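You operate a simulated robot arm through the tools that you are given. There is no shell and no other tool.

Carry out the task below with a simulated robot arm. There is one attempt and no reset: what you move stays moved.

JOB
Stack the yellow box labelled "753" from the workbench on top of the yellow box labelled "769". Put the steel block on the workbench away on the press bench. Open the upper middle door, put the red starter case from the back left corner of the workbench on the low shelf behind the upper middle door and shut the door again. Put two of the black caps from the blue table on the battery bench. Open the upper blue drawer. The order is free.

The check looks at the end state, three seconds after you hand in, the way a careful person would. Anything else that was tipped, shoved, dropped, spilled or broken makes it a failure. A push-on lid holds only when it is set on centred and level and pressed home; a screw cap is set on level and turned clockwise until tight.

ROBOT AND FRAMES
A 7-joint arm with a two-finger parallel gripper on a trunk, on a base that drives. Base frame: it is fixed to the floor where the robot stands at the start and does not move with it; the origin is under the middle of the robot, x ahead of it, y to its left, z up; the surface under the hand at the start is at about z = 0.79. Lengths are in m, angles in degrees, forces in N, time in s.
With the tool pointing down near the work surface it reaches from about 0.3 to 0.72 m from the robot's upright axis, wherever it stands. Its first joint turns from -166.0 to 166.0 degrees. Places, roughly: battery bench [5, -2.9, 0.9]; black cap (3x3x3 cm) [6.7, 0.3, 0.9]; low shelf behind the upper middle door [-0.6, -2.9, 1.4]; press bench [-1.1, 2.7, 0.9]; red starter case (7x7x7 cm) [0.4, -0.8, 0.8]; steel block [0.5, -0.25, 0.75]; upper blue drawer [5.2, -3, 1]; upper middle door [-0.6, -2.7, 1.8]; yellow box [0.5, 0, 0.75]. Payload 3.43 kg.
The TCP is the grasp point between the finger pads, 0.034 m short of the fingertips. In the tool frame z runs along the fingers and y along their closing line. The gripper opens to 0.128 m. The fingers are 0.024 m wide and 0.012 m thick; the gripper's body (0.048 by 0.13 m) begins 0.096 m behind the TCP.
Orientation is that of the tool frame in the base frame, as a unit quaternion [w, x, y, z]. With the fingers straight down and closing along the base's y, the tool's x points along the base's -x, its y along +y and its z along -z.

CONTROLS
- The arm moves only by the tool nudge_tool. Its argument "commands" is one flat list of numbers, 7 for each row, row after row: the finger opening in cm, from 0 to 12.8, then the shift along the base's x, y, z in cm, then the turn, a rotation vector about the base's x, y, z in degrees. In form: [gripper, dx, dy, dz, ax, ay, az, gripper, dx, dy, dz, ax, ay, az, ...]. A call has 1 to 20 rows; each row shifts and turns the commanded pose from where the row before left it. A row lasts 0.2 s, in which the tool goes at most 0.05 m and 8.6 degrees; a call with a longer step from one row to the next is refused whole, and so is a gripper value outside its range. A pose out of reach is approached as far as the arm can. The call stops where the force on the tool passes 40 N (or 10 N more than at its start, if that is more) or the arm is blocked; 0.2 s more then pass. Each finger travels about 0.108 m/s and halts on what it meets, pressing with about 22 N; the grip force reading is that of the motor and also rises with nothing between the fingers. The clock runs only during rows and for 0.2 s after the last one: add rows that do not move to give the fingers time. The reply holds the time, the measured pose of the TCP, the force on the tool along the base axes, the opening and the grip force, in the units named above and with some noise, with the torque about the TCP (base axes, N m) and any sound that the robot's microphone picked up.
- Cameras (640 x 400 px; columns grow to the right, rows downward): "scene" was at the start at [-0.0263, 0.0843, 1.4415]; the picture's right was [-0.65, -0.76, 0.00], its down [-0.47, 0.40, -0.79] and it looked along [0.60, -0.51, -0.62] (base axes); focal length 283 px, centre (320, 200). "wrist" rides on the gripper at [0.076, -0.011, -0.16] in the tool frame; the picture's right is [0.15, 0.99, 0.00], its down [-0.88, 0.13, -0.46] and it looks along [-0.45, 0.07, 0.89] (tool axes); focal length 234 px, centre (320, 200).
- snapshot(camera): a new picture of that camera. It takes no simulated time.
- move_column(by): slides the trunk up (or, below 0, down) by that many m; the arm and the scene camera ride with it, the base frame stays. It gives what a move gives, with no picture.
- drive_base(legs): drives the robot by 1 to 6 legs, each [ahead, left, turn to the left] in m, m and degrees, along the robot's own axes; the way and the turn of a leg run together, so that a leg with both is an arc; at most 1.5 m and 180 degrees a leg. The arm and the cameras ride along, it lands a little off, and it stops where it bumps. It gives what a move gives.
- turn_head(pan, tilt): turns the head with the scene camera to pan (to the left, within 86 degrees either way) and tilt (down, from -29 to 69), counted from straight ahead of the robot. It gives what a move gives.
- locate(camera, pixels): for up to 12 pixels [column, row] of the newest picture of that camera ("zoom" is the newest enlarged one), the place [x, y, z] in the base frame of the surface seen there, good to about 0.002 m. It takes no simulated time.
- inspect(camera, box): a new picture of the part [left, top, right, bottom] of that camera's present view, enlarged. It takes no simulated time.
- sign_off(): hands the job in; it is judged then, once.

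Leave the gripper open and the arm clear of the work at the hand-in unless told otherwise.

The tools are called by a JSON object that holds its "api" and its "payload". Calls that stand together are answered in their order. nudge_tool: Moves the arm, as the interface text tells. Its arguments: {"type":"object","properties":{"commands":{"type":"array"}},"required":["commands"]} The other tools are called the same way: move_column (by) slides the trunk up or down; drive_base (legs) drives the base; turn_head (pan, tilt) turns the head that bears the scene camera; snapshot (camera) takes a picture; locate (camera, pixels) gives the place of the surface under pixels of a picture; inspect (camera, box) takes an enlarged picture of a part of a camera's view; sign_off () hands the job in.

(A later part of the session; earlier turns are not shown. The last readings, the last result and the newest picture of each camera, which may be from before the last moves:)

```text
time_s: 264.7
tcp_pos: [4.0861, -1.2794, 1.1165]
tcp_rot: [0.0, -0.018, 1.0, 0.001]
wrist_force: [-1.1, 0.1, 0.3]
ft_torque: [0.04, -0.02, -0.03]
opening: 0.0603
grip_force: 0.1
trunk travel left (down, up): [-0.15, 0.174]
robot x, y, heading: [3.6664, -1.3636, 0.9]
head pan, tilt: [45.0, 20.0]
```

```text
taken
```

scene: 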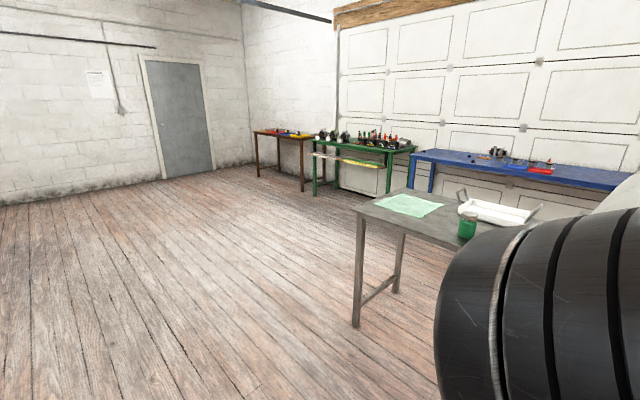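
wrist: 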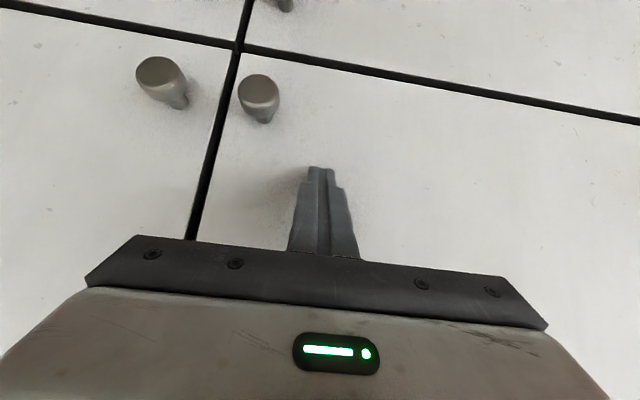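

I locate the steel table legs and the blue table edges.

{"api": "locate", "payload": {"camera": "scene", "pixels": [[357, 325], [395, 290], [352, 207], [440, 250], [412, 155], [408, 185], [500, 165], [520, 160], [600, 185], [640, 190], [550, 165], [470, 158]]}}

{"api": "inspect", "payload": {"camera": "scene", "box": [400, 130, 640, 240]}}

{"api": "turn_head", "payload": {"pan": -25, "tilt": 30}}

{"api": "snapshot", "payload": {"camera": "scene"}}

{"api": "locate", "payload": {"camera": "scene", "pixels": [[278, 303], [255, 255], [272, 180], [485, 305], [372, 205], [470, 395], [460, 270], [415, 255]]}}

```text
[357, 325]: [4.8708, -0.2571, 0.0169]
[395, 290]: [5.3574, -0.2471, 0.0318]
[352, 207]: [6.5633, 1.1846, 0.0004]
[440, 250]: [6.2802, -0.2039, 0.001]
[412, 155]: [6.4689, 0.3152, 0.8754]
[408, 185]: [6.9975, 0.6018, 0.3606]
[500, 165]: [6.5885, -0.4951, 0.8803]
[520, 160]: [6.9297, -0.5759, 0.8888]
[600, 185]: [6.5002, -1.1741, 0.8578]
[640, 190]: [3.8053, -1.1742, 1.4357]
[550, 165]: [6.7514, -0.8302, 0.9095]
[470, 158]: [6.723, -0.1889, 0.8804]
```

```text
2.67 times, centred on (520, 185) of scene
```

zoom: 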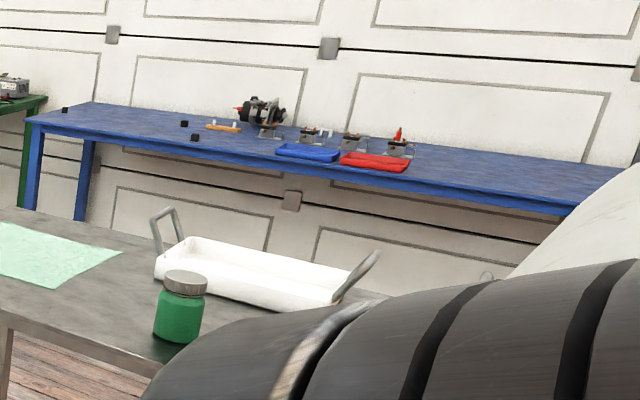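

```text
time_s: 266.1
tcp_pos: [4.086, -1.2797, 1.1158]
tcp_rot: [0.0, -0.017, 1.0, 0.001]
wrist_force: [0.2, -0.3, 0.2]
ft_torque: [0.04, -0.02, -0.05]
opening: 0.0599
grip_force: 0.1
trunk travel left (down, up): [-0.15, 0.174]
robot x, y, heading: [3.658, -1.3644, 0.9]
head pan, tilt: [-25.0, 30.0]
```

```text
taken
```

scene: 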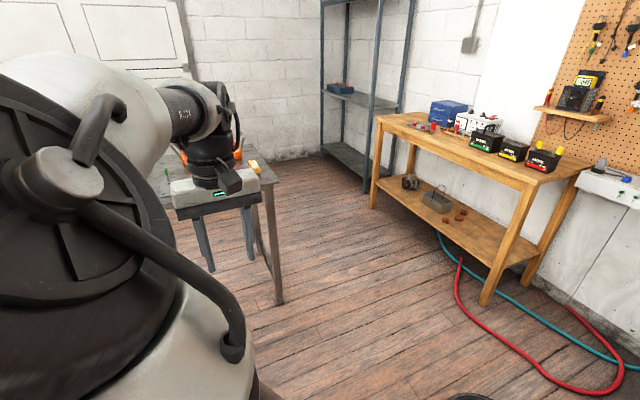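

```text
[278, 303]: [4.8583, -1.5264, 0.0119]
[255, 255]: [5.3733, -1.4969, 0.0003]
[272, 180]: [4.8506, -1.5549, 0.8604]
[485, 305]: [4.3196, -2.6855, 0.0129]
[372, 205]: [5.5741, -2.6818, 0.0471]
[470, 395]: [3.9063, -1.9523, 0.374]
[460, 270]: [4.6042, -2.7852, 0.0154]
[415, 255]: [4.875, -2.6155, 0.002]
```

The black caps sit at the left end of the blue table (front edge x≈6.47). I go around the steel table on its left: strafe left 1.7 m and drive ahead 2 m.

{"api": "drive_base", "payload": {"legs": [[0, 1.5, -0.9], [0, 0.15, 0], [1.5, 0, 0], [0.5, 0, 0]]}}

{"api": "turn_head", "payload": {"pan": 0, "tilt": 35}}

{"api": "snapshot", "payload": {"camera": "scene"}}

{"api": "snapshot", "payload": {"camera": "wrist"}}

```text
time_s: 292.1
tcp_pos: [6.0712, 0.3988, 1.1167]
tcp_rot: [0.0, -0.012, 1.0, 0.001]
wrist_force: [-0.7, 0.0, 0.8]
ft_torque: [0.04, 0.0, 0.01]
opening: 0.0602
grip_force: 0.1
trunk travel left (down, up): [-0.15, 0.174]
robot x, y, heading: [5.6468, 0.3152, 0.6]
head pan, tilt: [-25.0, 30.0]
```

```text
time_s: 293.0
tcp_pos: [6.0703, 0.3997, 1.1171]
tcp_rot: [0.0, -0.012, 1.0, 0.001]
wrist_force: [-0.1, -0.2, -0.4]
ft_torque: [-0.03, -0.04, -0.02]
opening: 0.0603
grip_force: 0.0
trunk travel left (down, up): [-0.15, 0.174]
robot x, y, heading: [5.6485, 0.3142, 0.3]
head pan, tilt: [0.0, 35.0]
```

```text
taken
```

scene: 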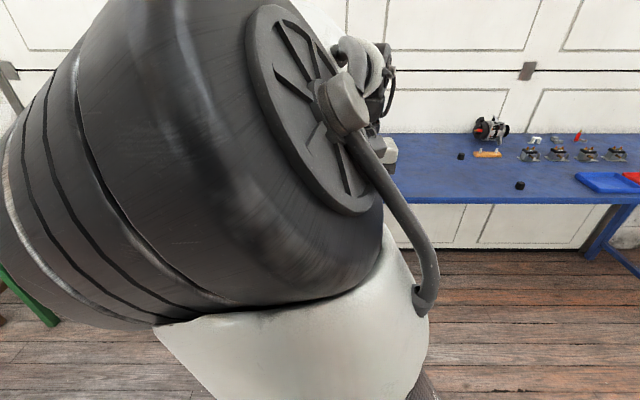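

```text
taken
```

wrist: 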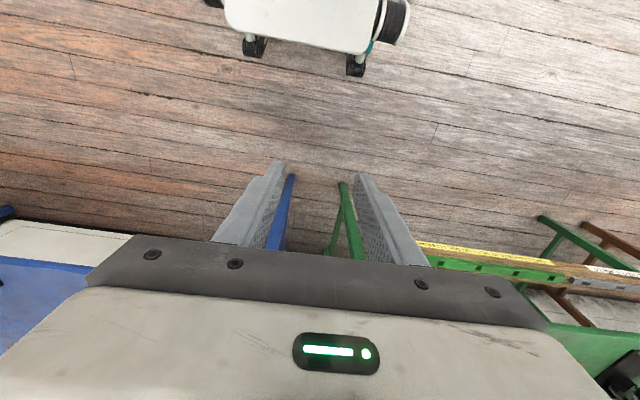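

Two caps visible at (461,157) and (520,185). I locate and inspect them.

{"api": "locate", "payload": {"camera": "scene", "pixels": [[461, 157], [520, 185], [487, 154], [400, 190], [450, 195], [560, 195], [480, 180], [500, 160]]}}

{"api": "inspect", "payload": {"camera": "scene", "box": [390, 110, 640, 230]}}

```text
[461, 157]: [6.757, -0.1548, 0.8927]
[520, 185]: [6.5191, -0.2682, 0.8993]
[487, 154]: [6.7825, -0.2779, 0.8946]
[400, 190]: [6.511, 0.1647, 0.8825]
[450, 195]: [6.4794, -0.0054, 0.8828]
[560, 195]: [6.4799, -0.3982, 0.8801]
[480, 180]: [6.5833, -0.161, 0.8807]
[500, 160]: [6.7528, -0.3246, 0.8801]
```

```text
2.56 times, centred on (515, 170) of scene
```

zoom: 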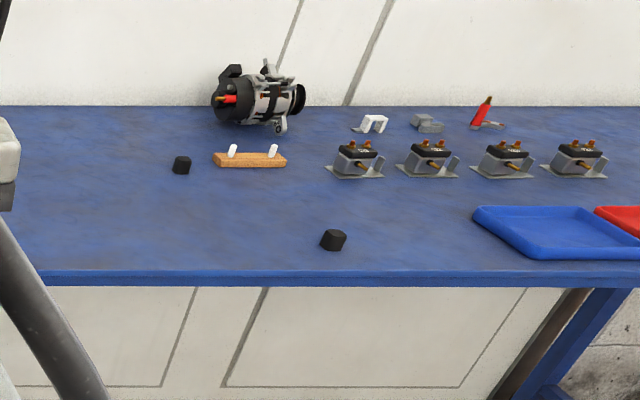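

Caps at (6.757,-0.155) and (6.519,-0.268). I drive to about (6.05,-0.1).

{"api": "drive_base", "payload": {"legs": [[0.4, -0.4, -0.5]]}}

{"api": "snapshot", "payload": {"camera": "wrist"}}

{"api": "turn_head", "payload": {"pan": -20, "tilt": 40}}

{"api": "snapshot", "payload": {"camera": "scene"}}

```text
time_s: 297.4
tcp_pos: [6.4714, 0.0003, 1.1165]
tcp_rot: [0.0, -0.008, 1.0, 0.001]
wrist_force: [-0.6, -0.3, -0.3]
ft_torque: [0.01, 0.0, 0.02]
opening: 0.06
grip_force: 0.1
trunk travel left (down, up): [-0.15, 0.174]
robot x, y, heading: [6.0461, -0.0814, -0.1]
head pan, tilt: [0.0, 35.0]
```

```text
taken
```

wrist: 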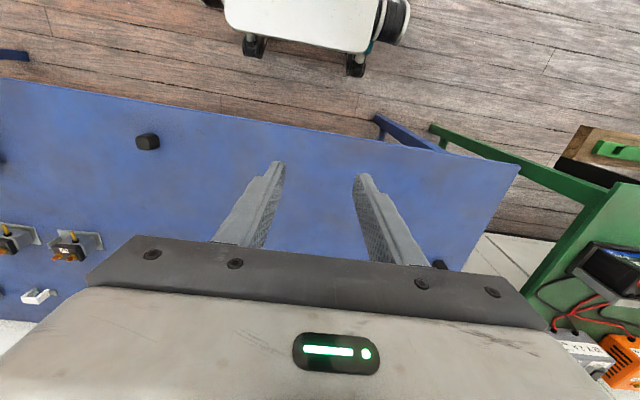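

```text
time_s: 298.2
tcp_pos: [6.4712, -0.0017, 1.116]
tcp_rot: [0.001, -0.009, 1.0, 0.001]
wrist_force: [0.2, 0.3, -0.1]
ft_torque: [0.01, -0.01, 0.01]
opening: 0.0602
grip_force: 0.0
trunk travel left (down, up): [-0.15, 0.174]
robot x, y, heading: [6.0497, -0.0799, 0.0]
head pan, tilt: [-20.0, 40.0]
```

```text
taken
```

scene: 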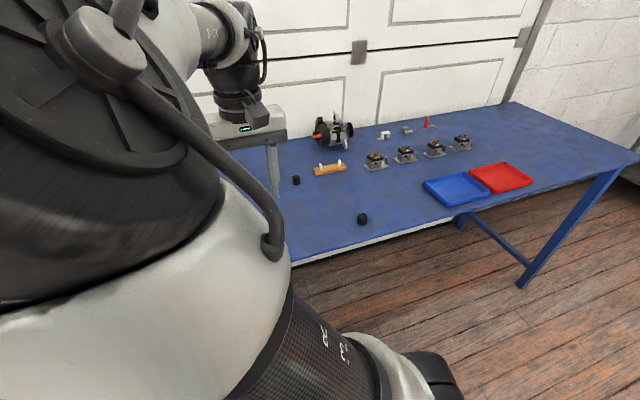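

I zoom on the front cap at (363,218) and the other at (297,180).

{"api": "inspect", "payload": {"camera": "scene", "box": [280, 165, 380, 235]}}

{"api": "inspect", "payload": {"camera": "wrist", "box": [110, 110, 190, 170]}}

{"api": "locate", "payload": {"camera": "zoom", "pixels": [[300, 215], [300, 180], [260, 200], [380, 200], [300, 250], [320, 160]]}}

```text
5.71 times, centred on (330, 200) of scene
```

zoom: 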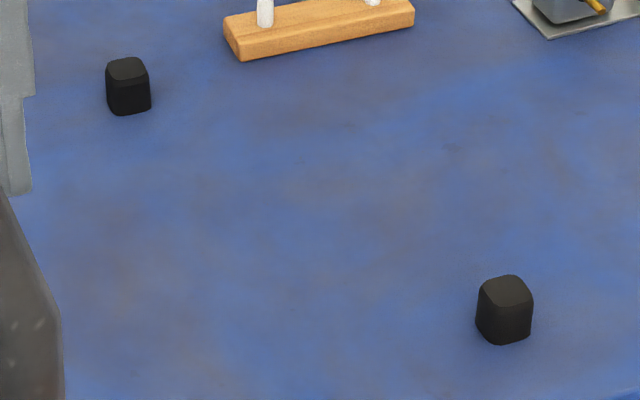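

```text
6.67 times, centred on (150, 140) of wrist
```

zoom: 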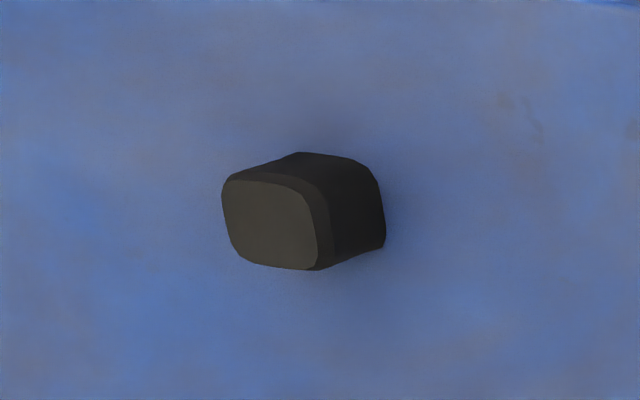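

```text
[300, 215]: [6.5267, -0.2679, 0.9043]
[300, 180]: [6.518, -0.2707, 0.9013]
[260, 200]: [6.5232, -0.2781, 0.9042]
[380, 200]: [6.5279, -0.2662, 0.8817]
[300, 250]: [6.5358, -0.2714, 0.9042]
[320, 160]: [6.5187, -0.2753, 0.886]
```

I move above the front cap (about (6.527,-0.272)) and look from closer.

{"api": "nudge_tool", "payload": {"commands": [6, 1, -4.5, 0, 0, 0, 0, 6, 1, -4.5, 0, 0, 0, 0, 6, 1, -4.5, 0, 0, 0, 0, 6, 1, -4.5, 0, 0, 0, 0, 6, 1, -4.5, 0, 0, 0, 0, 6, 0.5, -4.6, 0, 0, 0, 0, 6, 0, 0, -4, 0, 0, 0, 6, 0, 0, -4, 0, 0, 0, 6, 0, 0, -4, 0, 0, 0, 6, 0, 0, 0, 0, 0, 0]}}

{"api": "snapshot", "payload": {"camera": "wrist"}}

```text
time_s: 300.4
tcp_pos: [6.5263, -0.2728, 0.9949]
tcp_rot: [-0.001, -0.01, 1.0, 0.0]
wrist_force: [-0.1, 0.2, 0.0]
ft_torque: [-0.02, -0.01, -0.04]
opening: 0.06
grip_force: 0.1
trunk travel left (down, up): [-0.15, 0.174]
robot x, y, heading: [6.0446, -0.0831, 0.2]
head pan, tilt: [-20.0, 40.0]
```

```text
taken
```

wrist: 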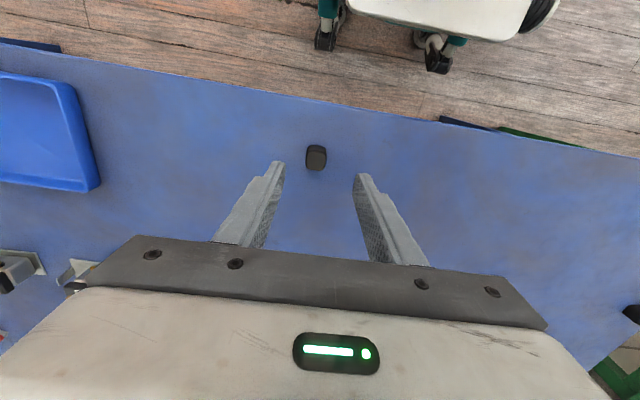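

{"api": "inspect", "payload": {"camera": "wrist", "box": [286, 130, 346, 180]}}

{"api": "locate", "payload": {"camera": "zoom", "pixels": [[215, 235], [420, 240], [320, 315], [320, 190], [320, 250], [320, 150], [225, 300], [410, 310]]}}

```text
8.00 times, centred on (316, 155) of wrist
```

zoom: 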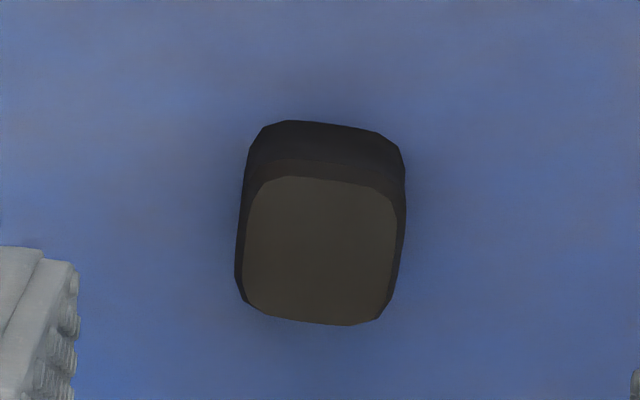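

```text
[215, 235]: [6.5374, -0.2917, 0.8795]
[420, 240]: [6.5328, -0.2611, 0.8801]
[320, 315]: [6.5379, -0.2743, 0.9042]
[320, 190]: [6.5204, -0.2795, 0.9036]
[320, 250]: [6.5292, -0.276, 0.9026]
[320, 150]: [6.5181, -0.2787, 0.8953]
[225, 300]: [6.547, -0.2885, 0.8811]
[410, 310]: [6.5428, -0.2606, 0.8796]
```

Cap centre ≈ (6.529,-0.2765), 2.4 cm tall, aligned with the tool. I correct and go down to z≈0.919, then close.

{"api": "nudge_tool", "payload": {"commands": [5, 0.25, -0.35, -2.5, 0, 0, 0, 5, 0, 0, -2.5, 0, 0, 0, 5, 0, 0, -1.5, 0, 0, 0, 5, 0, 0, -1, 0, 0, 0, 5, 0, 0, 0, 0, 0, 0, 3.5, 0, 0, 0, 0, 0, 0, 2.5, 0, 0, 0, 0, 0, 0, 1.5, 0, 0, 0, 0, 0, 0, 1, 0, 0, 0, 0, 0, 0, 1, 0, 0, 0, 0, 0, 0]}}

```text
time_s: 302.6
tcp_pos: [6.5299, -0.2743, 0.9209]
tcp_rot: [-0.001, -0.008, 1.0, 0.001]
wrist_force: [0.1, 0.1, 1.1]
ft_torque: [-0.02, 0.0, -0.01]
opening: 0.0227
grip_force: 22.0
trunk travel left (down, up): [-0.15, 0.174]
robot x, y, heading: [6.0485, -0.08, -0.1]
head pan, tilt: [-20.0, 40.0]
```

Gripped (2.3 cm). I lift, bring the arm in, back off a little, turn right and drive down between the tables to the battery bench.

{"api": "nudge_tool", "payload": {"commands": [1, 0, 0, 3, 0, 0, 0, 1, 0, 0, 4, 0, 0, 0, 1, 0, 0, 4, 0, 0, 0, 1, 0, 0, 4, 0, 0, 0, 1, 0, 0, 4, 0, 0, 0, 1, -1, 4, 0, 0, 0, 0, 1, -1, 4, 0, 0, 0, 0, 1, -2, 4, 0, 0, 0, 0, 1, -2, 4, 0, 0, 0, 0, 1, 0, 0, 0, 0, 0, 0]}}

{"api": "drive_base", "payload": {"legs": [[-0.13, 0, 0], [0, 0, -90], [1.3, 0, 0]]}}

{"api": "turn_head", "payload": {"pan": -25, "tilt": 30}}

{"api": "snapshot", "payload": {"camera": "scene"}}

{"api": "snapshot", "payload": {"camera": "wrist"}}

```text
time_s: 304.9
tcp_pos: [6.469, -0.1151, 1.1099]
tcp_rot: [0.0, -0.009, 1.0, 0.002]
wrist_force: [0.9, -0.6, 0.0]
ft_torque: [0.01, -0.02, 0.02]
opening: 0.0226
grip_force: 21.5
trunk travel left (down, up): [-0.15, 0.174]
robot x, y, heading: [6.0507, -0.0827, -0.0]
head pan, tilt: [-20.0, 40.0]
```

```text
time_s: 316.1
tcp_pos: [5.8928, -1.7977, 1.1106]
tcp_rot: [0.001, 0.698, 0.716, 0.0]
wrist_force: [-1.0, 0.2, -0.3]
ft_torque: [-0.03, 0.02, -0.01]
opening: 0.0228
grip_force: 21.4
trunk travel left (down, up): [-0.15, 0.174]
robot x, y, heading: [5.922, -1.373, -89.7]
head pan, tilt: [-20.0, 40.0]
```

```text
time_s: 316.9
tcp_pos: [5.8926, -1.7991, 1.1094]
tcp_rot: [0.001, 0.699, 0.716, 0.001]
wrist_force: [0.6, 0.2, -0.4]
ft_torque: [0.0, 0.01, 0.02]
opening: 0.0229
grip_force: 21.7
trunk travel left (down, up): [-0.15, 0.174]
robot x, y, heading: [5.9241, -1.373, -89.9]
head pan, tilt: [-25.0, 30.0]
```

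```text
taken
```

scene: 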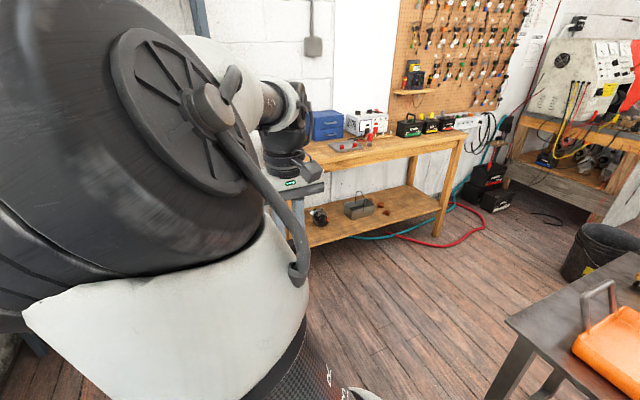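

```text
taken
```

wrist: 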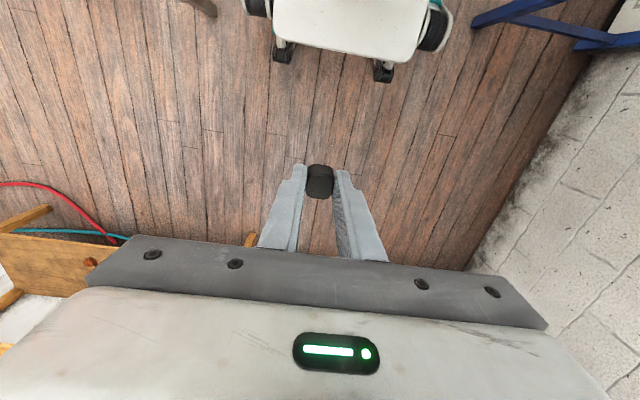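

Cap held. I go ahead 0.70 m, then strafe right 0.95 m to stand in front of the battery bench.

{"api": "drive_base", "payload": {"legs": [[0.7, 0, 0], [0, -0.95, 0]]}}

{"api": "turn_head", "payload": {"pan": 0, "tilt": 40}}

{"api": "snapshot", "payload": {"camera": "scene"}}

{"api": "snapshot", "payload": {"camera": "wrist"}}

```text
time_s: 329.8
tcp_pos: [4.9508, -2.503, 1.1108]
tcp_rot: [0.001, 0.696, 0.718, 0.001]
wrist_force: [0.3, 0.2, 0.0]
ft_torque: [0.02, 0.01, 0.03]
opening: 0.0231
grip_force: 22.1
trunk travel left (down, up): [-0.15, 0.174]
robot x, y, heading: [4.9786, -2.0813, -89.3]
head pan, tilt: [-25.0, 30.0]
```

```text
time_s: 330.6
tcp_pos: [4.9499, -2.5023, 1.1093]
tcp_rot: [0.001, 0.696, 0.718, 0.001]
wrist_force: [-0.4, -0.2, 0.3]
ft_torque: [-0.01, 0.0, 0.02]
opening: 0.0227
grip_force: 21.9
trunk travel left (down, up): [-0.15, 0.174]
robot x, y, heading: [4.979, -2.08, -89.4]
head pan, tilt: [0.0, 40.0]
```

```text
taken
```

scene: 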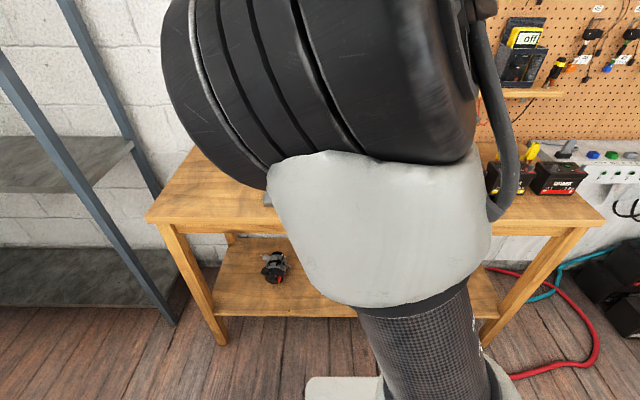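

```text
taken
```

wrist: 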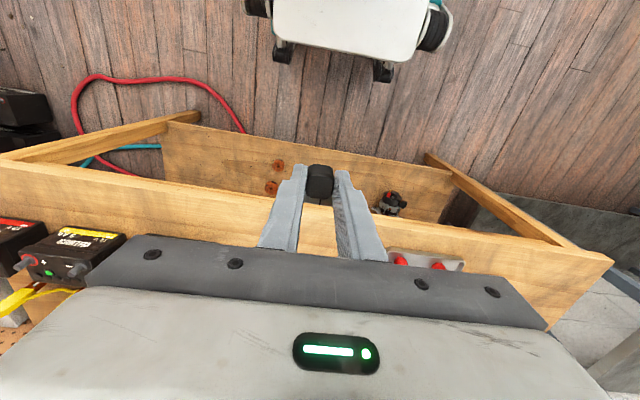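

I locate bench surface points and the tray in the wrist picture.

{"api": "locate", "payload": {"camera": "wrist", "pixels": [[250, 205], [250, 185], [390, 230], [395, 255], [430, 265], [130, 215], [120, 240], [580, 265], [480, 270], [220, 225], [60, 235], [460, 262]]}}

```text
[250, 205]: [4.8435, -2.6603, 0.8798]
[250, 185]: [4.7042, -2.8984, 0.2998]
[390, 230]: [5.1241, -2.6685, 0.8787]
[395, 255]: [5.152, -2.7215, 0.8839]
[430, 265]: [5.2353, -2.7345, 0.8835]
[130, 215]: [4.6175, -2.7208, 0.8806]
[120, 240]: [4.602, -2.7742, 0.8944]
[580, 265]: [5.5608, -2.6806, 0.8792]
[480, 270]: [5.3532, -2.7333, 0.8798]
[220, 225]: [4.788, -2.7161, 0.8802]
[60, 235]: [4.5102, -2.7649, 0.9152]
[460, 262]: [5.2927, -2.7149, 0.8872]
```

Bench edge y≈-2.63, free strip between x 4.65 and 5.1. I move the tool over (4.90,-2.70) and look.

{"api": "nudge_tool", "payload": {"commands": [1, -1, -4, 0, 0, 0, 0, 1, -1, -4, 0, 0, 0, 0, 1, -1, -4, 0, 0, 0, 0, 1, -1, -4, 0, 0, 0, 0, 1, -1, -4, 0, 0, 0, 0, 1, 0, 0, -2, 0, 0, 0, 1, 0, 0, 0, 0, 0, 0]}}

{"api": "snapshot", "payload": {"camera": "wrist"}}

{"api": "snapshot", "payload": {"camera": "scene"}}

```text
time_s: 332.2
tcp_pos: [4.8994, -2.7023, 1.0897]
tcp_rot: [0.0, 0.696, 0.718, 0.001]
wrist_force: [0.5, -0.1, 0.0]
ft_torque: [0.01, 0.02, 0.0]
opening: 0.0228
grip_force: 22.6
trunk travel left (down, up): [-0.15, 0.174]
robot x, y, heading: [4.976, -2.0804, -89.2]
head pan, tilt: [0.0, 40.0]
```

```text
taken
```

wrist: 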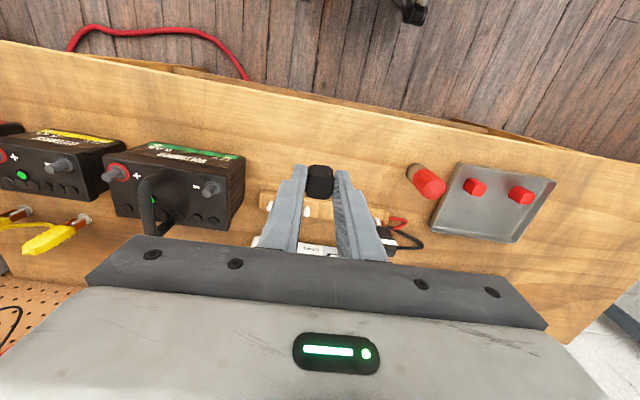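

```text
taken
```

scene: 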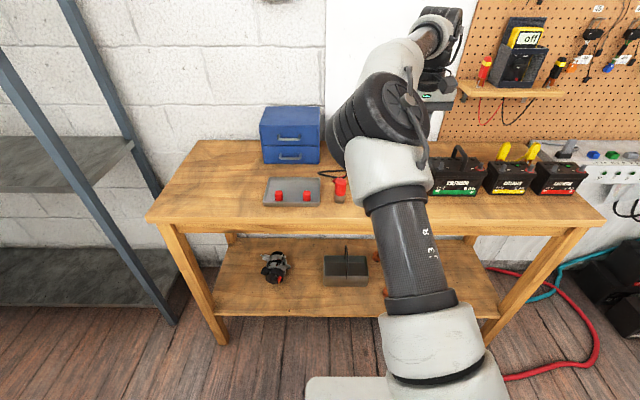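

Now the drawer unit is visible at (290,135). I locate the things near the spot (wooden rack near (310,212) in the wrist view) and the drawer.

{"api": "locate", "payload": {"camera": "wrist", "pixels": [[265, 205], [380, 215], [250, 150], [370, 160], [245, 175], [150, 150], [430, 185], [360, 120], [280, 130], [425, 165]]}}

{"api": "locate", "payload": {"camera": "scene", "pixels": [[290, 137], [290, 157], [265, 125], [320, 125], [265, 160], [320, 160], [275, 178], [318, 180], [340, 185], [280, 108], [318, 205], [340, 203]]}}

{"api": "inspect", "payload": {"camera": "scene", "box": [250, 90, 360, 220]}}

```text
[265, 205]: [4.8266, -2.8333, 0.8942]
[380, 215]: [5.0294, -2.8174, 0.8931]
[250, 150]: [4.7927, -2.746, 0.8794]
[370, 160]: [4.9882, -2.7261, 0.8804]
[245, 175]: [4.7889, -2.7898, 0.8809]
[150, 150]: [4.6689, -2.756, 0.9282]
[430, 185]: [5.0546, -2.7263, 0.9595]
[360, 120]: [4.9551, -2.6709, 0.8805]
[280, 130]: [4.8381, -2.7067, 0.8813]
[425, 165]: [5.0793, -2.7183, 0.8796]
```

```text
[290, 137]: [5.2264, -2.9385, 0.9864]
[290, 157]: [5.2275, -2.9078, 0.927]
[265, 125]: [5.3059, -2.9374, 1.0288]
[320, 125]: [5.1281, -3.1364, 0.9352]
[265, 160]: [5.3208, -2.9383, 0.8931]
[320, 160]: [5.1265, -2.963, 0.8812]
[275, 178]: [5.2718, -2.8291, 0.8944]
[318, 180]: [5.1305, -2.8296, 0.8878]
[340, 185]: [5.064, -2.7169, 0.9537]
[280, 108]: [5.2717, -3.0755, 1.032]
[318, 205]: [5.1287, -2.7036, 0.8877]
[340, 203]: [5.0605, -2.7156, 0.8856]
```

```text
3.08 times, centred on (305, 155) of scene
```

zoom: 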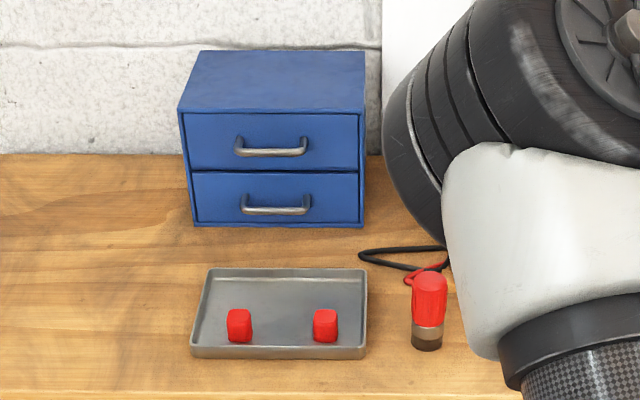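

Upper drawer handle is near (5.226,-2.91,0.985). First the cap: I put it at about (4.95,-2.70). Move +5 cm x and descend to just above the top.

{"api": "nudge_tool", "payload": {"commands": [1, 2.5, 0, -2, 0, 0, 0, 1, 2.5, 0, -2, 0, 0, 0, 1, 0, 0, -4, 0, 0, 0, 1, 0, 0, -4, 0, 0, 0, 1, 0, 0, -3, 0, 0, 0, 1, 0, 0, -1, 0, 0, 0, 1, 0, 0, 0, 0, 0, 0]}}

{"api": "snapshot", "payload": {"camera": "wrist"}}

```text
time_s: 333.8
tcp_pos: [4.9511, -2.7034, 0.9292]
tcp_rot: [0.0, 0.696, 0.718, 0.0]
wrist_force: [-0.8, 0.0, -0.2]
ft_torque: [0.04, -0.04, 0.0]
opening: 0.0227
grip_force: 21.3
trunk travel left (down, up): [-0.15, 0.174]
robot x, y, heading: [4.9765, -2.0794, -89.5]
head pan, tilt: [0.0, 40.0]
```

```text
taken
```

wrist: 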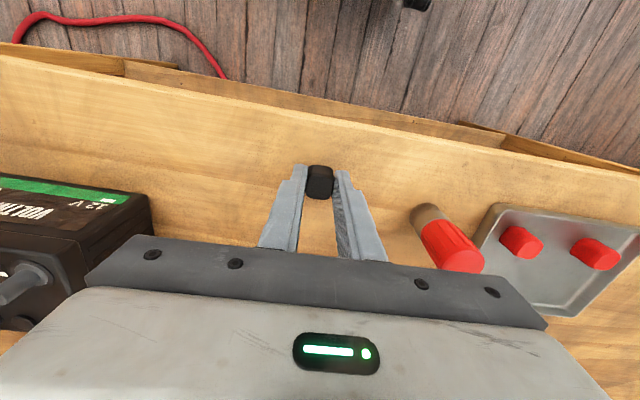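

Clear around. Lower the last 9 mm in small steps.

{"api": "nudge_tool", "payload": {"commands": [1, 0, 0, -0.4, 0, 0, 0, 1, 0, 0, -0.3, 0, 0, 0, 1, 0, 0, 0, 0, 0, 0]}}

{"api": "nudge_tool", "payload": {"commands": [1, 0, 0, -0.1, 0, 0, 0, 1, 0, 0, 0, 0, 0, 0]}}

{"api": "nudge_tool", "payload": {"commands": [1, 0, 0, -0.1, 0, 0, 0, 1, 0, 0, 0, 0, 0, 0]}}

```text
time_s: 334.6
tcp_pos: [4.9511, -2.7041, 0.9227]
tcp_rot: [0.001, 0.696, 0.718, 0.001]
wrist_force: [0.0, 0.7, 0.2]
ft_torque: [0.01, -0.04, 0.0]
opening: 0.0231
grip_force: 22.2
trunk travel left (down, up): [-0.15, 0.174]
robot x, y, heading: [4.9786, -2.0788, -89.2]
head pan, tilt: [0.0, 40.0]
```

```text
time_s: 335.2
tcp_pos: [4.9512, -2.7023, 0.9229]
tcp_rot: [0.0, 0.696, 0.718, 0.001]
wrist_force: [-0.3, 0.9, 0.0]
ft_torque: [-0.01, 0.0, -0.01]
opening: 0.023
grip_force: 22.5
trunk travel left (down, up): [-0.15, 0.174]
robot x, y, heading: [4.9799, -2.0797, -89.4]
head pan, tilt: [0.0, 40.0]
```

```text
time_s: 335.8
tcp_pos: [4.9511, -2.7039, 0.9224]
tcp_rot: [0.001, 0.696, 0.718, 0.0]
wrist_force: [0.0, -0.8, -0.2]
ft_torque: [0.01, -0.01, -0.01]
opening: 0.0228
grip_force: 22.2
trunk travel left (down, up): [-0.15, 0.174]
robot x, y, heading: [4.979, -2.0845, -89.3]
head pan, tilt: [0.0, 40.0]
```

{"api": "nudge_tool", "payload": {"commands": [1, 0, 0, -0.1, 0, 0, 0, 1, 0, 0, 0, 0, 0, 0]}}

{"api": "nudge_tool", "payload": {"commands": [1, 0, 0, -0.1, 0, 0, 0, 1, 0, 0, 0, 0, 0, 0]}}

```text
time_s: 336.4
tcp_pos: [4.9497, -2.7033, 0.9209]
tcp_rot: [0.001, 0.696, 0.718, 0.001]
wrist_force: [-0.2, 0.6, -0.5]
ft_torque: [0.0, -0.03, 0.0]
opening: 0.023
grip_force: 22.0
trunk travel left (down, up): [-0.15, 0.174]
robot x, y, heading: [4.9799, -2.0812, -89.2]
head pan, tilt: [0.0, 40.0]
```

```text
time_s: 337.0
tcp_pos: [4.9513, -2.7029, 0.9187]
tcp_rot: [0.001, 0.696, 0.718, 0.0]
wrist_force: [0.3, -0.4, 0.8]
ft_torque: [0.02, 0.01, 0.03]
opening: 0.0227
grip_force: 22.1
trunk travel left (down, up): [-0.15, 0.174]
robot x, y, heading: [4.9779, -2.0779, -89.4]
head pan, tilt: [0.0, 40.0]
```

{"api": "nudge_tool", "payload": {"commands": [1, 0, 0, -0.1, 0, 0, 0, 1, 0, 0, 0, 0, 0, 0]}}

```text
time_s: 337.6
tcp_pos: [4.9506, -2.7026, 0.9186]
tcp_rot: [0.001, 0.695, 0.719, 0.0]
wrist_force: [0.5, 0.7, 8.4]
ft_torque: [0.02, -0.05, 0.01]
opening: 0.023
grip_force: 21.9
trunk travel left (down, up): [-0.15, 0.174]
robot x, y, heading: [4.975, -2.0795, -89.2]
head pan, tilt: [0.0, 40.0]
```

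Contact (8 N). Release slowly and lift.

{"api": "nudge_tool", "payload": {"commands": [2.4, 0, 0, 0.1, 0, 0, 0, 2.8, 0, 0, 0, 0, 0, 0, 4, 0, 0, 0, 0, 0, 0, 5, 0, 0, 0, 0, 0, 0, 5, 0, 0, 3, 0, 0, 0, 5, 0, 0, 4, 0, 0, 0, 5, 0, 0, 4, 0, 0, 0, 5, 0, 0, 4, 0, 0, 0, 5, 0, 0, 3, 0, 0, 0, 5, 0, 0, 0, 0, 0, 0]}}

{"api": "snapshot", "payload": {"camera": "wrist"}}

{"api": "snapshot", "payload": {"camera": "scene"}}

```text
time_s: 339.8
tcp_pos: [4.9507, -2.7034, 1.1013]
tcp_rot: [0.002, 0.696, 0.718, 0.0]
wrist_force: [0.1, 0.4, 0.9]
ft_torque: [0.01, -0.01, 0.03]
opening: 0.0502
grip_force: 0.0
trunk travel left (down, up): [-0.15, 0.174]
robot x, y, heading: [4.9761, -2.0781, -89.3]
head pan, tilt: [0.0, 40.0]
```

```text
taken
```

wrist: 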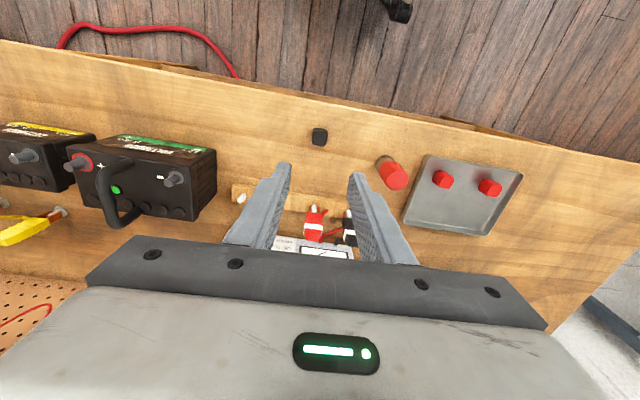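

```text
taken
```

scene: 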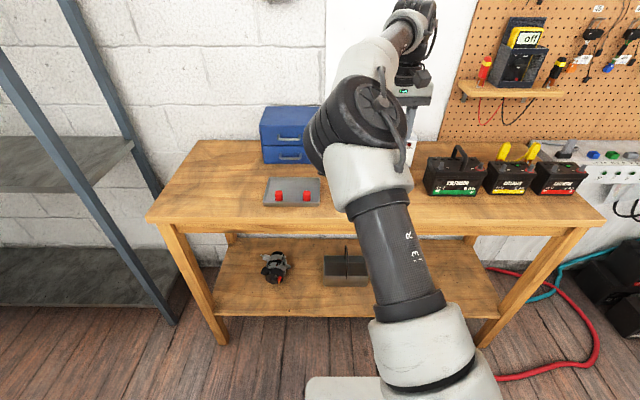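

First cap stands on the bench. While here, I open the drawer. I zoom in on its upper handle.

{"api": "inspect", "payload": {"camera": "scene", "box": [255, 100, 325, 170]}}

{"api": "locate", "payload": {"camera": "zoom", "pixels": [[130, 215], [320, 215], [220, 225], [140, 190], [310, 190], [150, 300], [320, 300], [230, 305], [60, 150], [60, 120], [420, 250], [230, 195]]}}

```text
5.71 times, centred on (290, 135) of scene
```

zoom: 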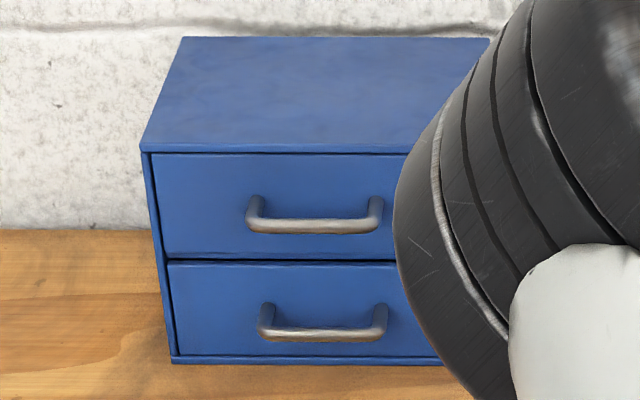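

```text
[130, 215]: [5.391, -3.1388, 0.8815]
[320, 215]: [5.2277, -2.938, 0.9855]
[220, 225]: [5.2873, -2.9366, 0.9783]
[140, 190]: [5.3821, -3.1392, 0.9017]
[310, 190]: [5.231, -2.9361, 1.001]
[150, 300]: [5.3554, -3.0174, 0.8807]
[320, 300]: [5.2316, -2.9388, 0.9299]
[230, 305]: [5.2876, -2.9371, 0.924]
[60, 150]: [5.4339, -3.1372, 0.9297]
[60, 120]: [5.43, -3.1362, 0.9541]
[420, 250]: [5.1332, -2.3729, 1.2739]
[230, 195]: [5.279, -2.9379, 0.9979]
```

{"api": "locate", "payload": {"camera": "zoom", "pixels": [[315, 227], [255, 224], [372, 224], [252, 205], [376, 205], [315, 222], [315, 231], [325, 334], [155, 160], [170, 256], [410, 256], [248, 222]]}}

```text
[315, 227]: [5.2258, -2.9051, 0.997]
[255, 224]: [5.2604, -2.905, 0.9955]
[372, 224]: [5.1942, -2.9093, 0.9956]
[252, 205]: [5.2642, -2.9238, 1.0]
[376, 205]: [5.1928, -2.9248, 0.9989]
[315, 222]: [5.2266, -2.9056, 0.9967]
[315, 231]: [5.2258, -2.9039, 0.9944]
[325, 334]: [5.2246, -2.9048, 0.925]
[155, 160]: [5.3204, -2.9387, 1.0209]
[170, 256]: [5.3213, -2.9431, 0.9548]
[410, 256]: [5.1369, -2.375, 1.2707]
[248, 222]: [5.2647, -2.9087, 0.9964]
```

Upper handle: bar centre (5.2285,-2.908,0.996), 7.7 cm wide, face at y=-2.938. I drive a bit closer and left.

{"api": "drive_base", "payload": {"legs": [[0.15, 0.22, -0.7]]}}

{"api": "snapshot", "payload": {"camera": "wrist"}}

{"api": "snapshot", "payload": {"camera": "scene"}}

```text
time_s: 342.6
tcp_pos: [5.1644, -2.8489, 1.0998]
tcp_rot: [0.001, 0.7, 0.714, 0.0]
wrist_force: [-0.4, -0.1, -0.3]
ft_torque: [0.01, -0.02, 0.0]
opening: 0.0503
grip_force: 0.1
trunk travel left (down, up): [-0.15, 0.174]
robot x, y, heading: [5.1996, -2.2268, -90.0]
head pan, tilt: [0.0, 40.0]
```

```text
taken
```

wrist: 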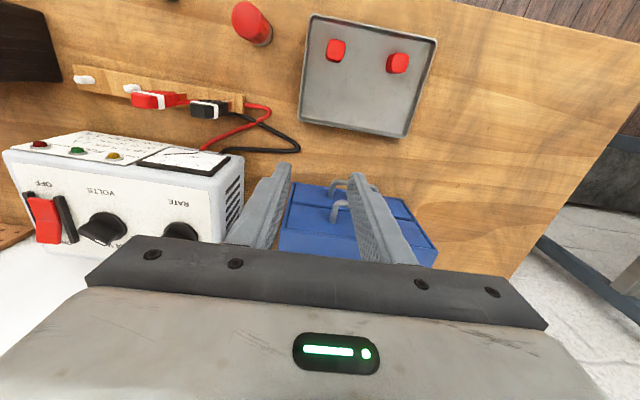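

```text
taken
```

scene: 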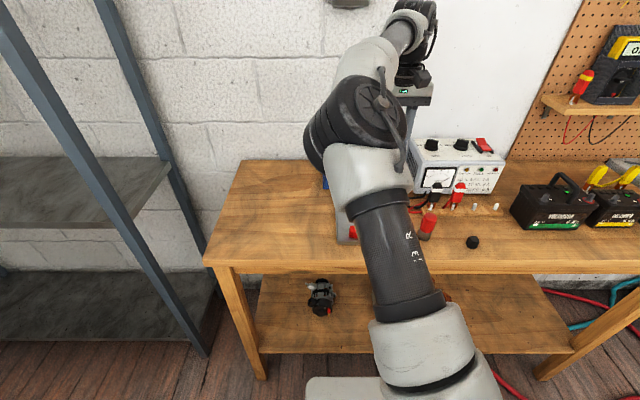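

I check the charger's edge next to the drawer and the handle from the wrist view.

{"api": "locate", "payload": {"camera": "wrist", "pixels": [[238, 165], [225, 155], [240, 200], [335, 190], [338, 212], [360, 180], [330, 185], [355, 212], [300, 190], [290, 150]]}}

{"api": "inspect", "payload": {"camera": "wrist", "box": [220, 130, 440, 270]}}

```text
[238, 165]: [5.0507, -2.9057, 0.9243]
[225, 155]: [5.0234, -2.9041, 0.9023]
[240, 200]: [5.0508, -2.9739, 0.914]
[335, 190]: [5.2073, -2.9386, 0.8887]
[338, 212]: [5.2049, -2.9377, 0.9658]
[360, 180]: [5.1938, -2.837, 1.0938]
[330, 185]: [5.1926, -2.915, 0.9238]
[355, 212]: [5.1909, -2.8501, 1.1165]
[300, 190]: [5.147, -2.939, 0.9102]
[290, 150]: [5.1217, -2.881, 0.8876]
```

```text
2.86 times, centred on (330, 200) of wrist
```

zoom: 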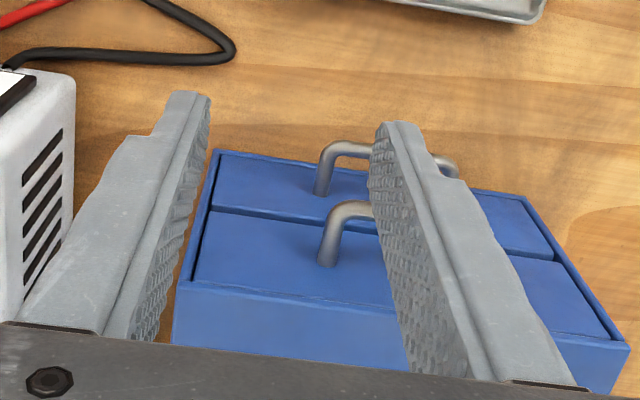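

I open to 11 cm, move over the handle at (5.2285,-2.905), then look.

{"api": "nudge_tool", "payload": {"commands": [8, 2.1, -1.9, 0, 0, 0, 0, 11, 2.1, -1.9, 0, 0, 0, 0, 11, 2.2, -1.8, 0, 0, 0, 0, 11, 0, 0, 0, 0, 0, 0]}}

{"api": "inspect", "payload": {"camera": "wrist", "box": [200, 110, 460, 270]}}

```text
time_s: 343.6
tcp_pos: [5.2256, -2.9033, 1.0997]
tcp_rot: [0.002, 0.702, 0.712, -0.001]
wrist_force: [-0.3, -0.4, 0.2]
ft_torque: [0.0, 0.01, 0.0]
opening: 0.1102
grip_force: 0.1
out of reach, approached as far as the arm can: row 3
trunk travel left (down, up): [-0.15, 0.174]
robot x, y, heading: [5.1996, -2.2235, -89.7]
head pan, tilt: [0.0, 40.0]
```

```text
2.46 times, centred on (330, 190) of wrist
```

zoom: 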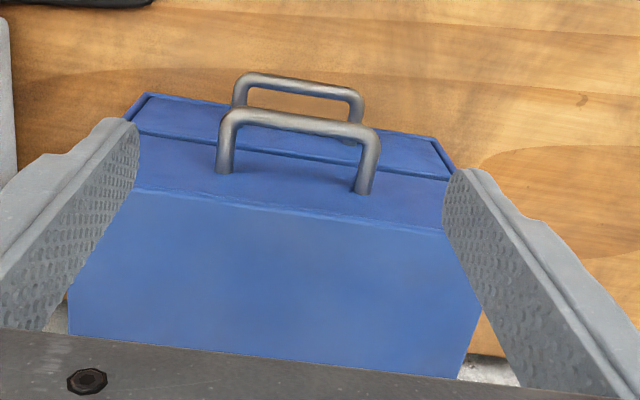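

The handle is centred between the fingers. I descend 10.4 cm, carefully.

{"api": "nudge_tool", "payload": {"commands": [11, 0.2, 0, -3, 0, 0, 0, 11, 0, 0, -3, 0, 0, 0, 11, 0, 0, -2.5, 0, 0, 0, 11, 0, 0, -1.9, 0, 0, 0, 11, 0, 0, 0, 0, 0, 0]}}

{"api": "inspect", "payload": {"camera": "wrist", "box": [200, 110, 460, 270]}}

```text
time_s: 344.8
tcp_pos: [5.2271, -2.9029, 0.9971]
tcp_rot: [-0.001, 0.7, 0.714, 0.0]
wrist_force: [0.8, -0.2, 0.3]
ft_torque: [-0.01, 0.03, 0.01]
opening: 0.11
grip_force: 0.1
trunk travel left (down, up): [-0.15, 0.174]
robot x, y, heading: [5.2002, -2.2256, -90.0]
head pan, tilt: [0.0, 40.0]
```

```text
2.46 times, centred on (330, 190) of wrist
```

zoom: 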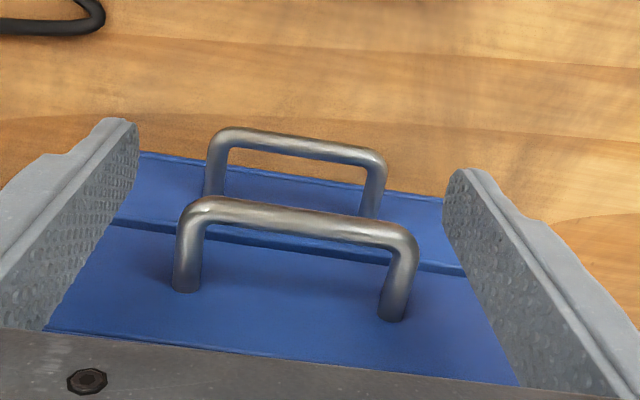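

I go 5 mm deeper so the pads cover the bar ends, then close.

{"api": "nudge_tool", "payload": {"commands": [11, 0.1, -0.5, 0, 0, 0, 0, 9, 0, 0, 0, 0, 0, 0, 8, 0, 0, 0, 0, 0, 0, 7, 0, 0, 0, 0, 0, 0, 6, 0, 0, 0, 0, 0, 0, 6, 0, 0, 0, 0, 0, 0]}}

```text
time_s: 346.2
tcp_pos: [5.2308, -2.9069, 0.9972]
tcp_rot: [0.001, 0.698, 0.716, 0.0]
wrist_force: [7.6, -0.1, 0.1]
ft_torque: [0.0, -0.38, 0.22]
opening: 0.0778
grip_force: 44.9
trunk travel left (down, up): [-0.15, 0.174]
robot x, y, heading: [5.1991, -2.2262, -90.0]
head pan, tilt: [0.0, 40.0]
```

Gripped across the handle (7.8 cm). I pull out (+y) slowly, watching force.

{"api": "nudge_tool", "payload": {"commands": [6, -0.1, 1, 0, 0, 0, 0, 6, 0, 1.5, 0, 0, 0, 0, 6, 0, 1.5, 0, 0, 0, 0, 6, 0, 1.5, 0, 0, 0, 0]}}

{"api": "inspect", "payload": {"camera": "wrist", "box": [200, 110, 460, 270]}}

```text
time_s: 347.2
tcp_pos: [5.2304, -2.8539, 0.9955]
tcp_rot: [0.0, 0.699, 0.715, 0.0]
wrist_force: [18.1, -0.4, 0.8]
ft_torque: [-0.92, -0.22, 0.11]
opening: 0.0778
grip_force: 45.0
trunk travel left (down, up): [-0.15, 0.174]
robot x, y, heading: [5.1983, -2.2266, -90.1]
head pan, tilt: [0.0, 40.0]
```

```text
2.46 times, centred on (330, 190) of wrist
```

zoom: 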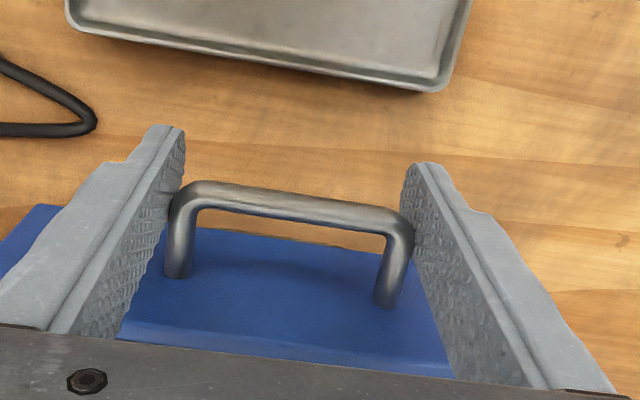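

The drawer follows. I continue another 4.5 cm.

{"api": "nudge_tool", "payload": {"commands": [6, 0.15, 1.5, 0, 0, 0, 0, 6, 0, 1.5, 0, 0, 0, 0, 6, 0, 1.5, 0, 0, 0, 0]}}

{"api": "snapshot", "payload": {"camera": "wrist"}}

{"api": "snapshot", "payload": {"camera": "scene"}}

```text
time_s: 348.0
tcp_pos: [5.2306, -2.8073, 0.9967]
tcp_rot: [0.0, 0.699, 0.715, 0.0]
wrist_force: [11.3, 0.0, 8.1]
ft_torque: [0.4, -0.86, 1.0]
opening: 0.078
grip_force: 44.3
trunk travel left (down, up): [-0.15, 0.174]
robot x, y, heading: [5.2016, -2.2282, -89.8]
head pan, tilt: [0.0, 40.0]
```

```text
taken
```

wrist: 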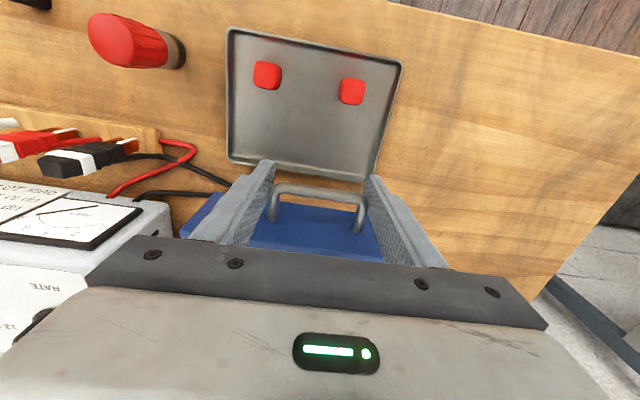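

```text
taken
```

scene: 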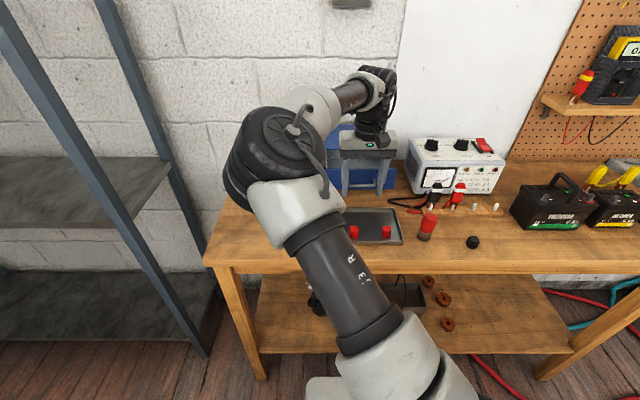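

Drawer is out 10 cm. I continue gently 1 cm per row to find its stop.

{"api": "nudge_tool", "payload": {"commands": [6, 0, 1, 0, 0, 0, 0, 6, 0, 1, 0, 0, 0, 0, 6, 0, 0, 0, 0, 0, 0]}}

{"api": "inspect", "payload": {"camera": "wrist", "box": [200, 110, 460, 270]}}

```text
time_s: 348.8
tcp_pos: [5.2316, -2.7924, 0.9967]
tcp_rot: [0.003, 0.7, 0.715, -0.003]
wrist_force: [10.3, -32.6, 3.0]
ft_torque: [-0.39, 0.76, -0.26]
opening: 0.0782
grip_force: 45.0
trunk travel left (down, up): [-0.15, 0.174]
robot x, y, heading: [5.1983, -2.2273, -90.1]
head pan, tilt: [0.0, 40.0]
```

```text
2.46 times, centred on (330, 190) of wrist
```

zoom: 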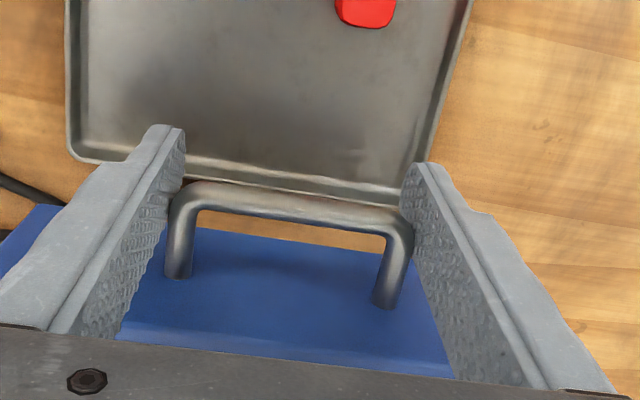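

A stop is felt (-33 N) at 11.5 cm: fully open. I ease off slightly, release and rise straight up.

{"api": "nudge_tool", "payload": {"commands": [6, 0, -0.4, 0, 0, 0, 0, 7.8, 0, 0, 0, 0, 0, 0, 9, 0, 0, 0, 0, 0, 0, 11, 0, 0, 0, 0, 0, 0, 11, 0, 0, 0, 0, 0, 0, 11, 0, 0, 3, 0, 0, 0, 11, 0, 0, 4, 0, 0, 0, 11, 0, 0, 4, 0, 0, 0, 11, 0, 0, 0, 0, 0, 0]}}

{"api": "snapshot", "payload": {"camera": "wrist"}}

{"api": "snapshot", "payload": {"camera": "scene"}}

```text
time_s: 350.8
tcp_pos: [5.2307, -2.7901, 1.1057]
tcp_rot: [0.0, 0.699, 0.715, 0.001]
wrist_force: [0.2, 0.5, 0.3]
ft_torque: [0.01, -0.02, -0.02]
opening: 0.11
grip_force: 0.0
trunk travel left (down, up): [-0.15, 0.174]
robot x, y, heading: [5.1995, -2.2222, -89.9]
head pan, tilt: [0.0, 40.0]
```

```text
taken
```

wrist: 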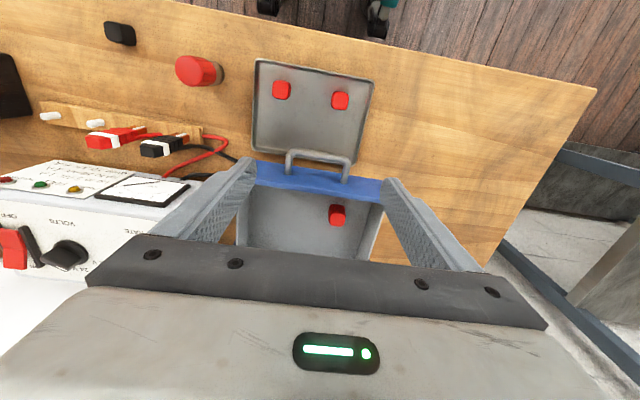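

```text
taken
```

scene: 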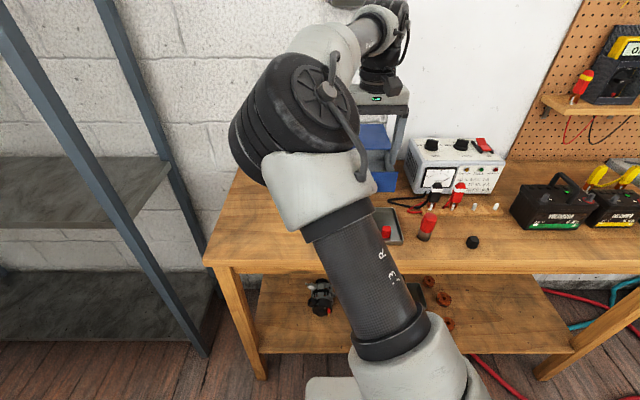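

Drawer fully open. I draw the arm in and drive back the way I came for the second cap.

{"api": "nudge_tool", "payload": {"commands": [6, -1, 4.5, 0, 0, 0, 0, 6, -1, 4.5, 0, 0, 0, 0, 6, -1, 4.5, 0, 0, 0, 0, 6, -1, 4.5, 0, 0, 0, 0, 6, -1, 3, 0, 0, 0, 0]}}

{"api": "drive_base", "payload": {"legs": [[-0.14, 0, 0], [0, 0.72, 0], [-1.5, 0, 0], [-0.45, 0, 0]]}}

```text
time_s: 352.0
tcp_pos: [5.1791, -2.5834, 1.1017]
tcp_rot: [0.01, 0.699, 0.715, 0.019]
wrist_force: [1.2, 0.4, -1.0]
ft_torque: [0.02, 0.01, 0.02]
opening: 0.06
grip_force: 0.1
trunk travel left (down, up): [-0.15, 0.174]
robot x, y, heading: [5.2014, -2.2282, -89.7]
head pan, tilt: [0.0, 40.0]
```

```text
time_s: 369.6
tcp_pos: [5.924, -0.496, 1.1074]
tcp_rot: [0.002, 0.712, 0.702, 0.003]
wrist_force: [-0.9, -0.6, 0.1]
ft_torque: [0.03, 0.01, 0.03]
opening: 0.06
grip_force: 0.0
trunk travel left (down, up): [-0.15, 0.174]
robot x, y, heading: [5.9557, -0.1382, -91.6]
head pan, tilt: [0.0, 40.0]
```

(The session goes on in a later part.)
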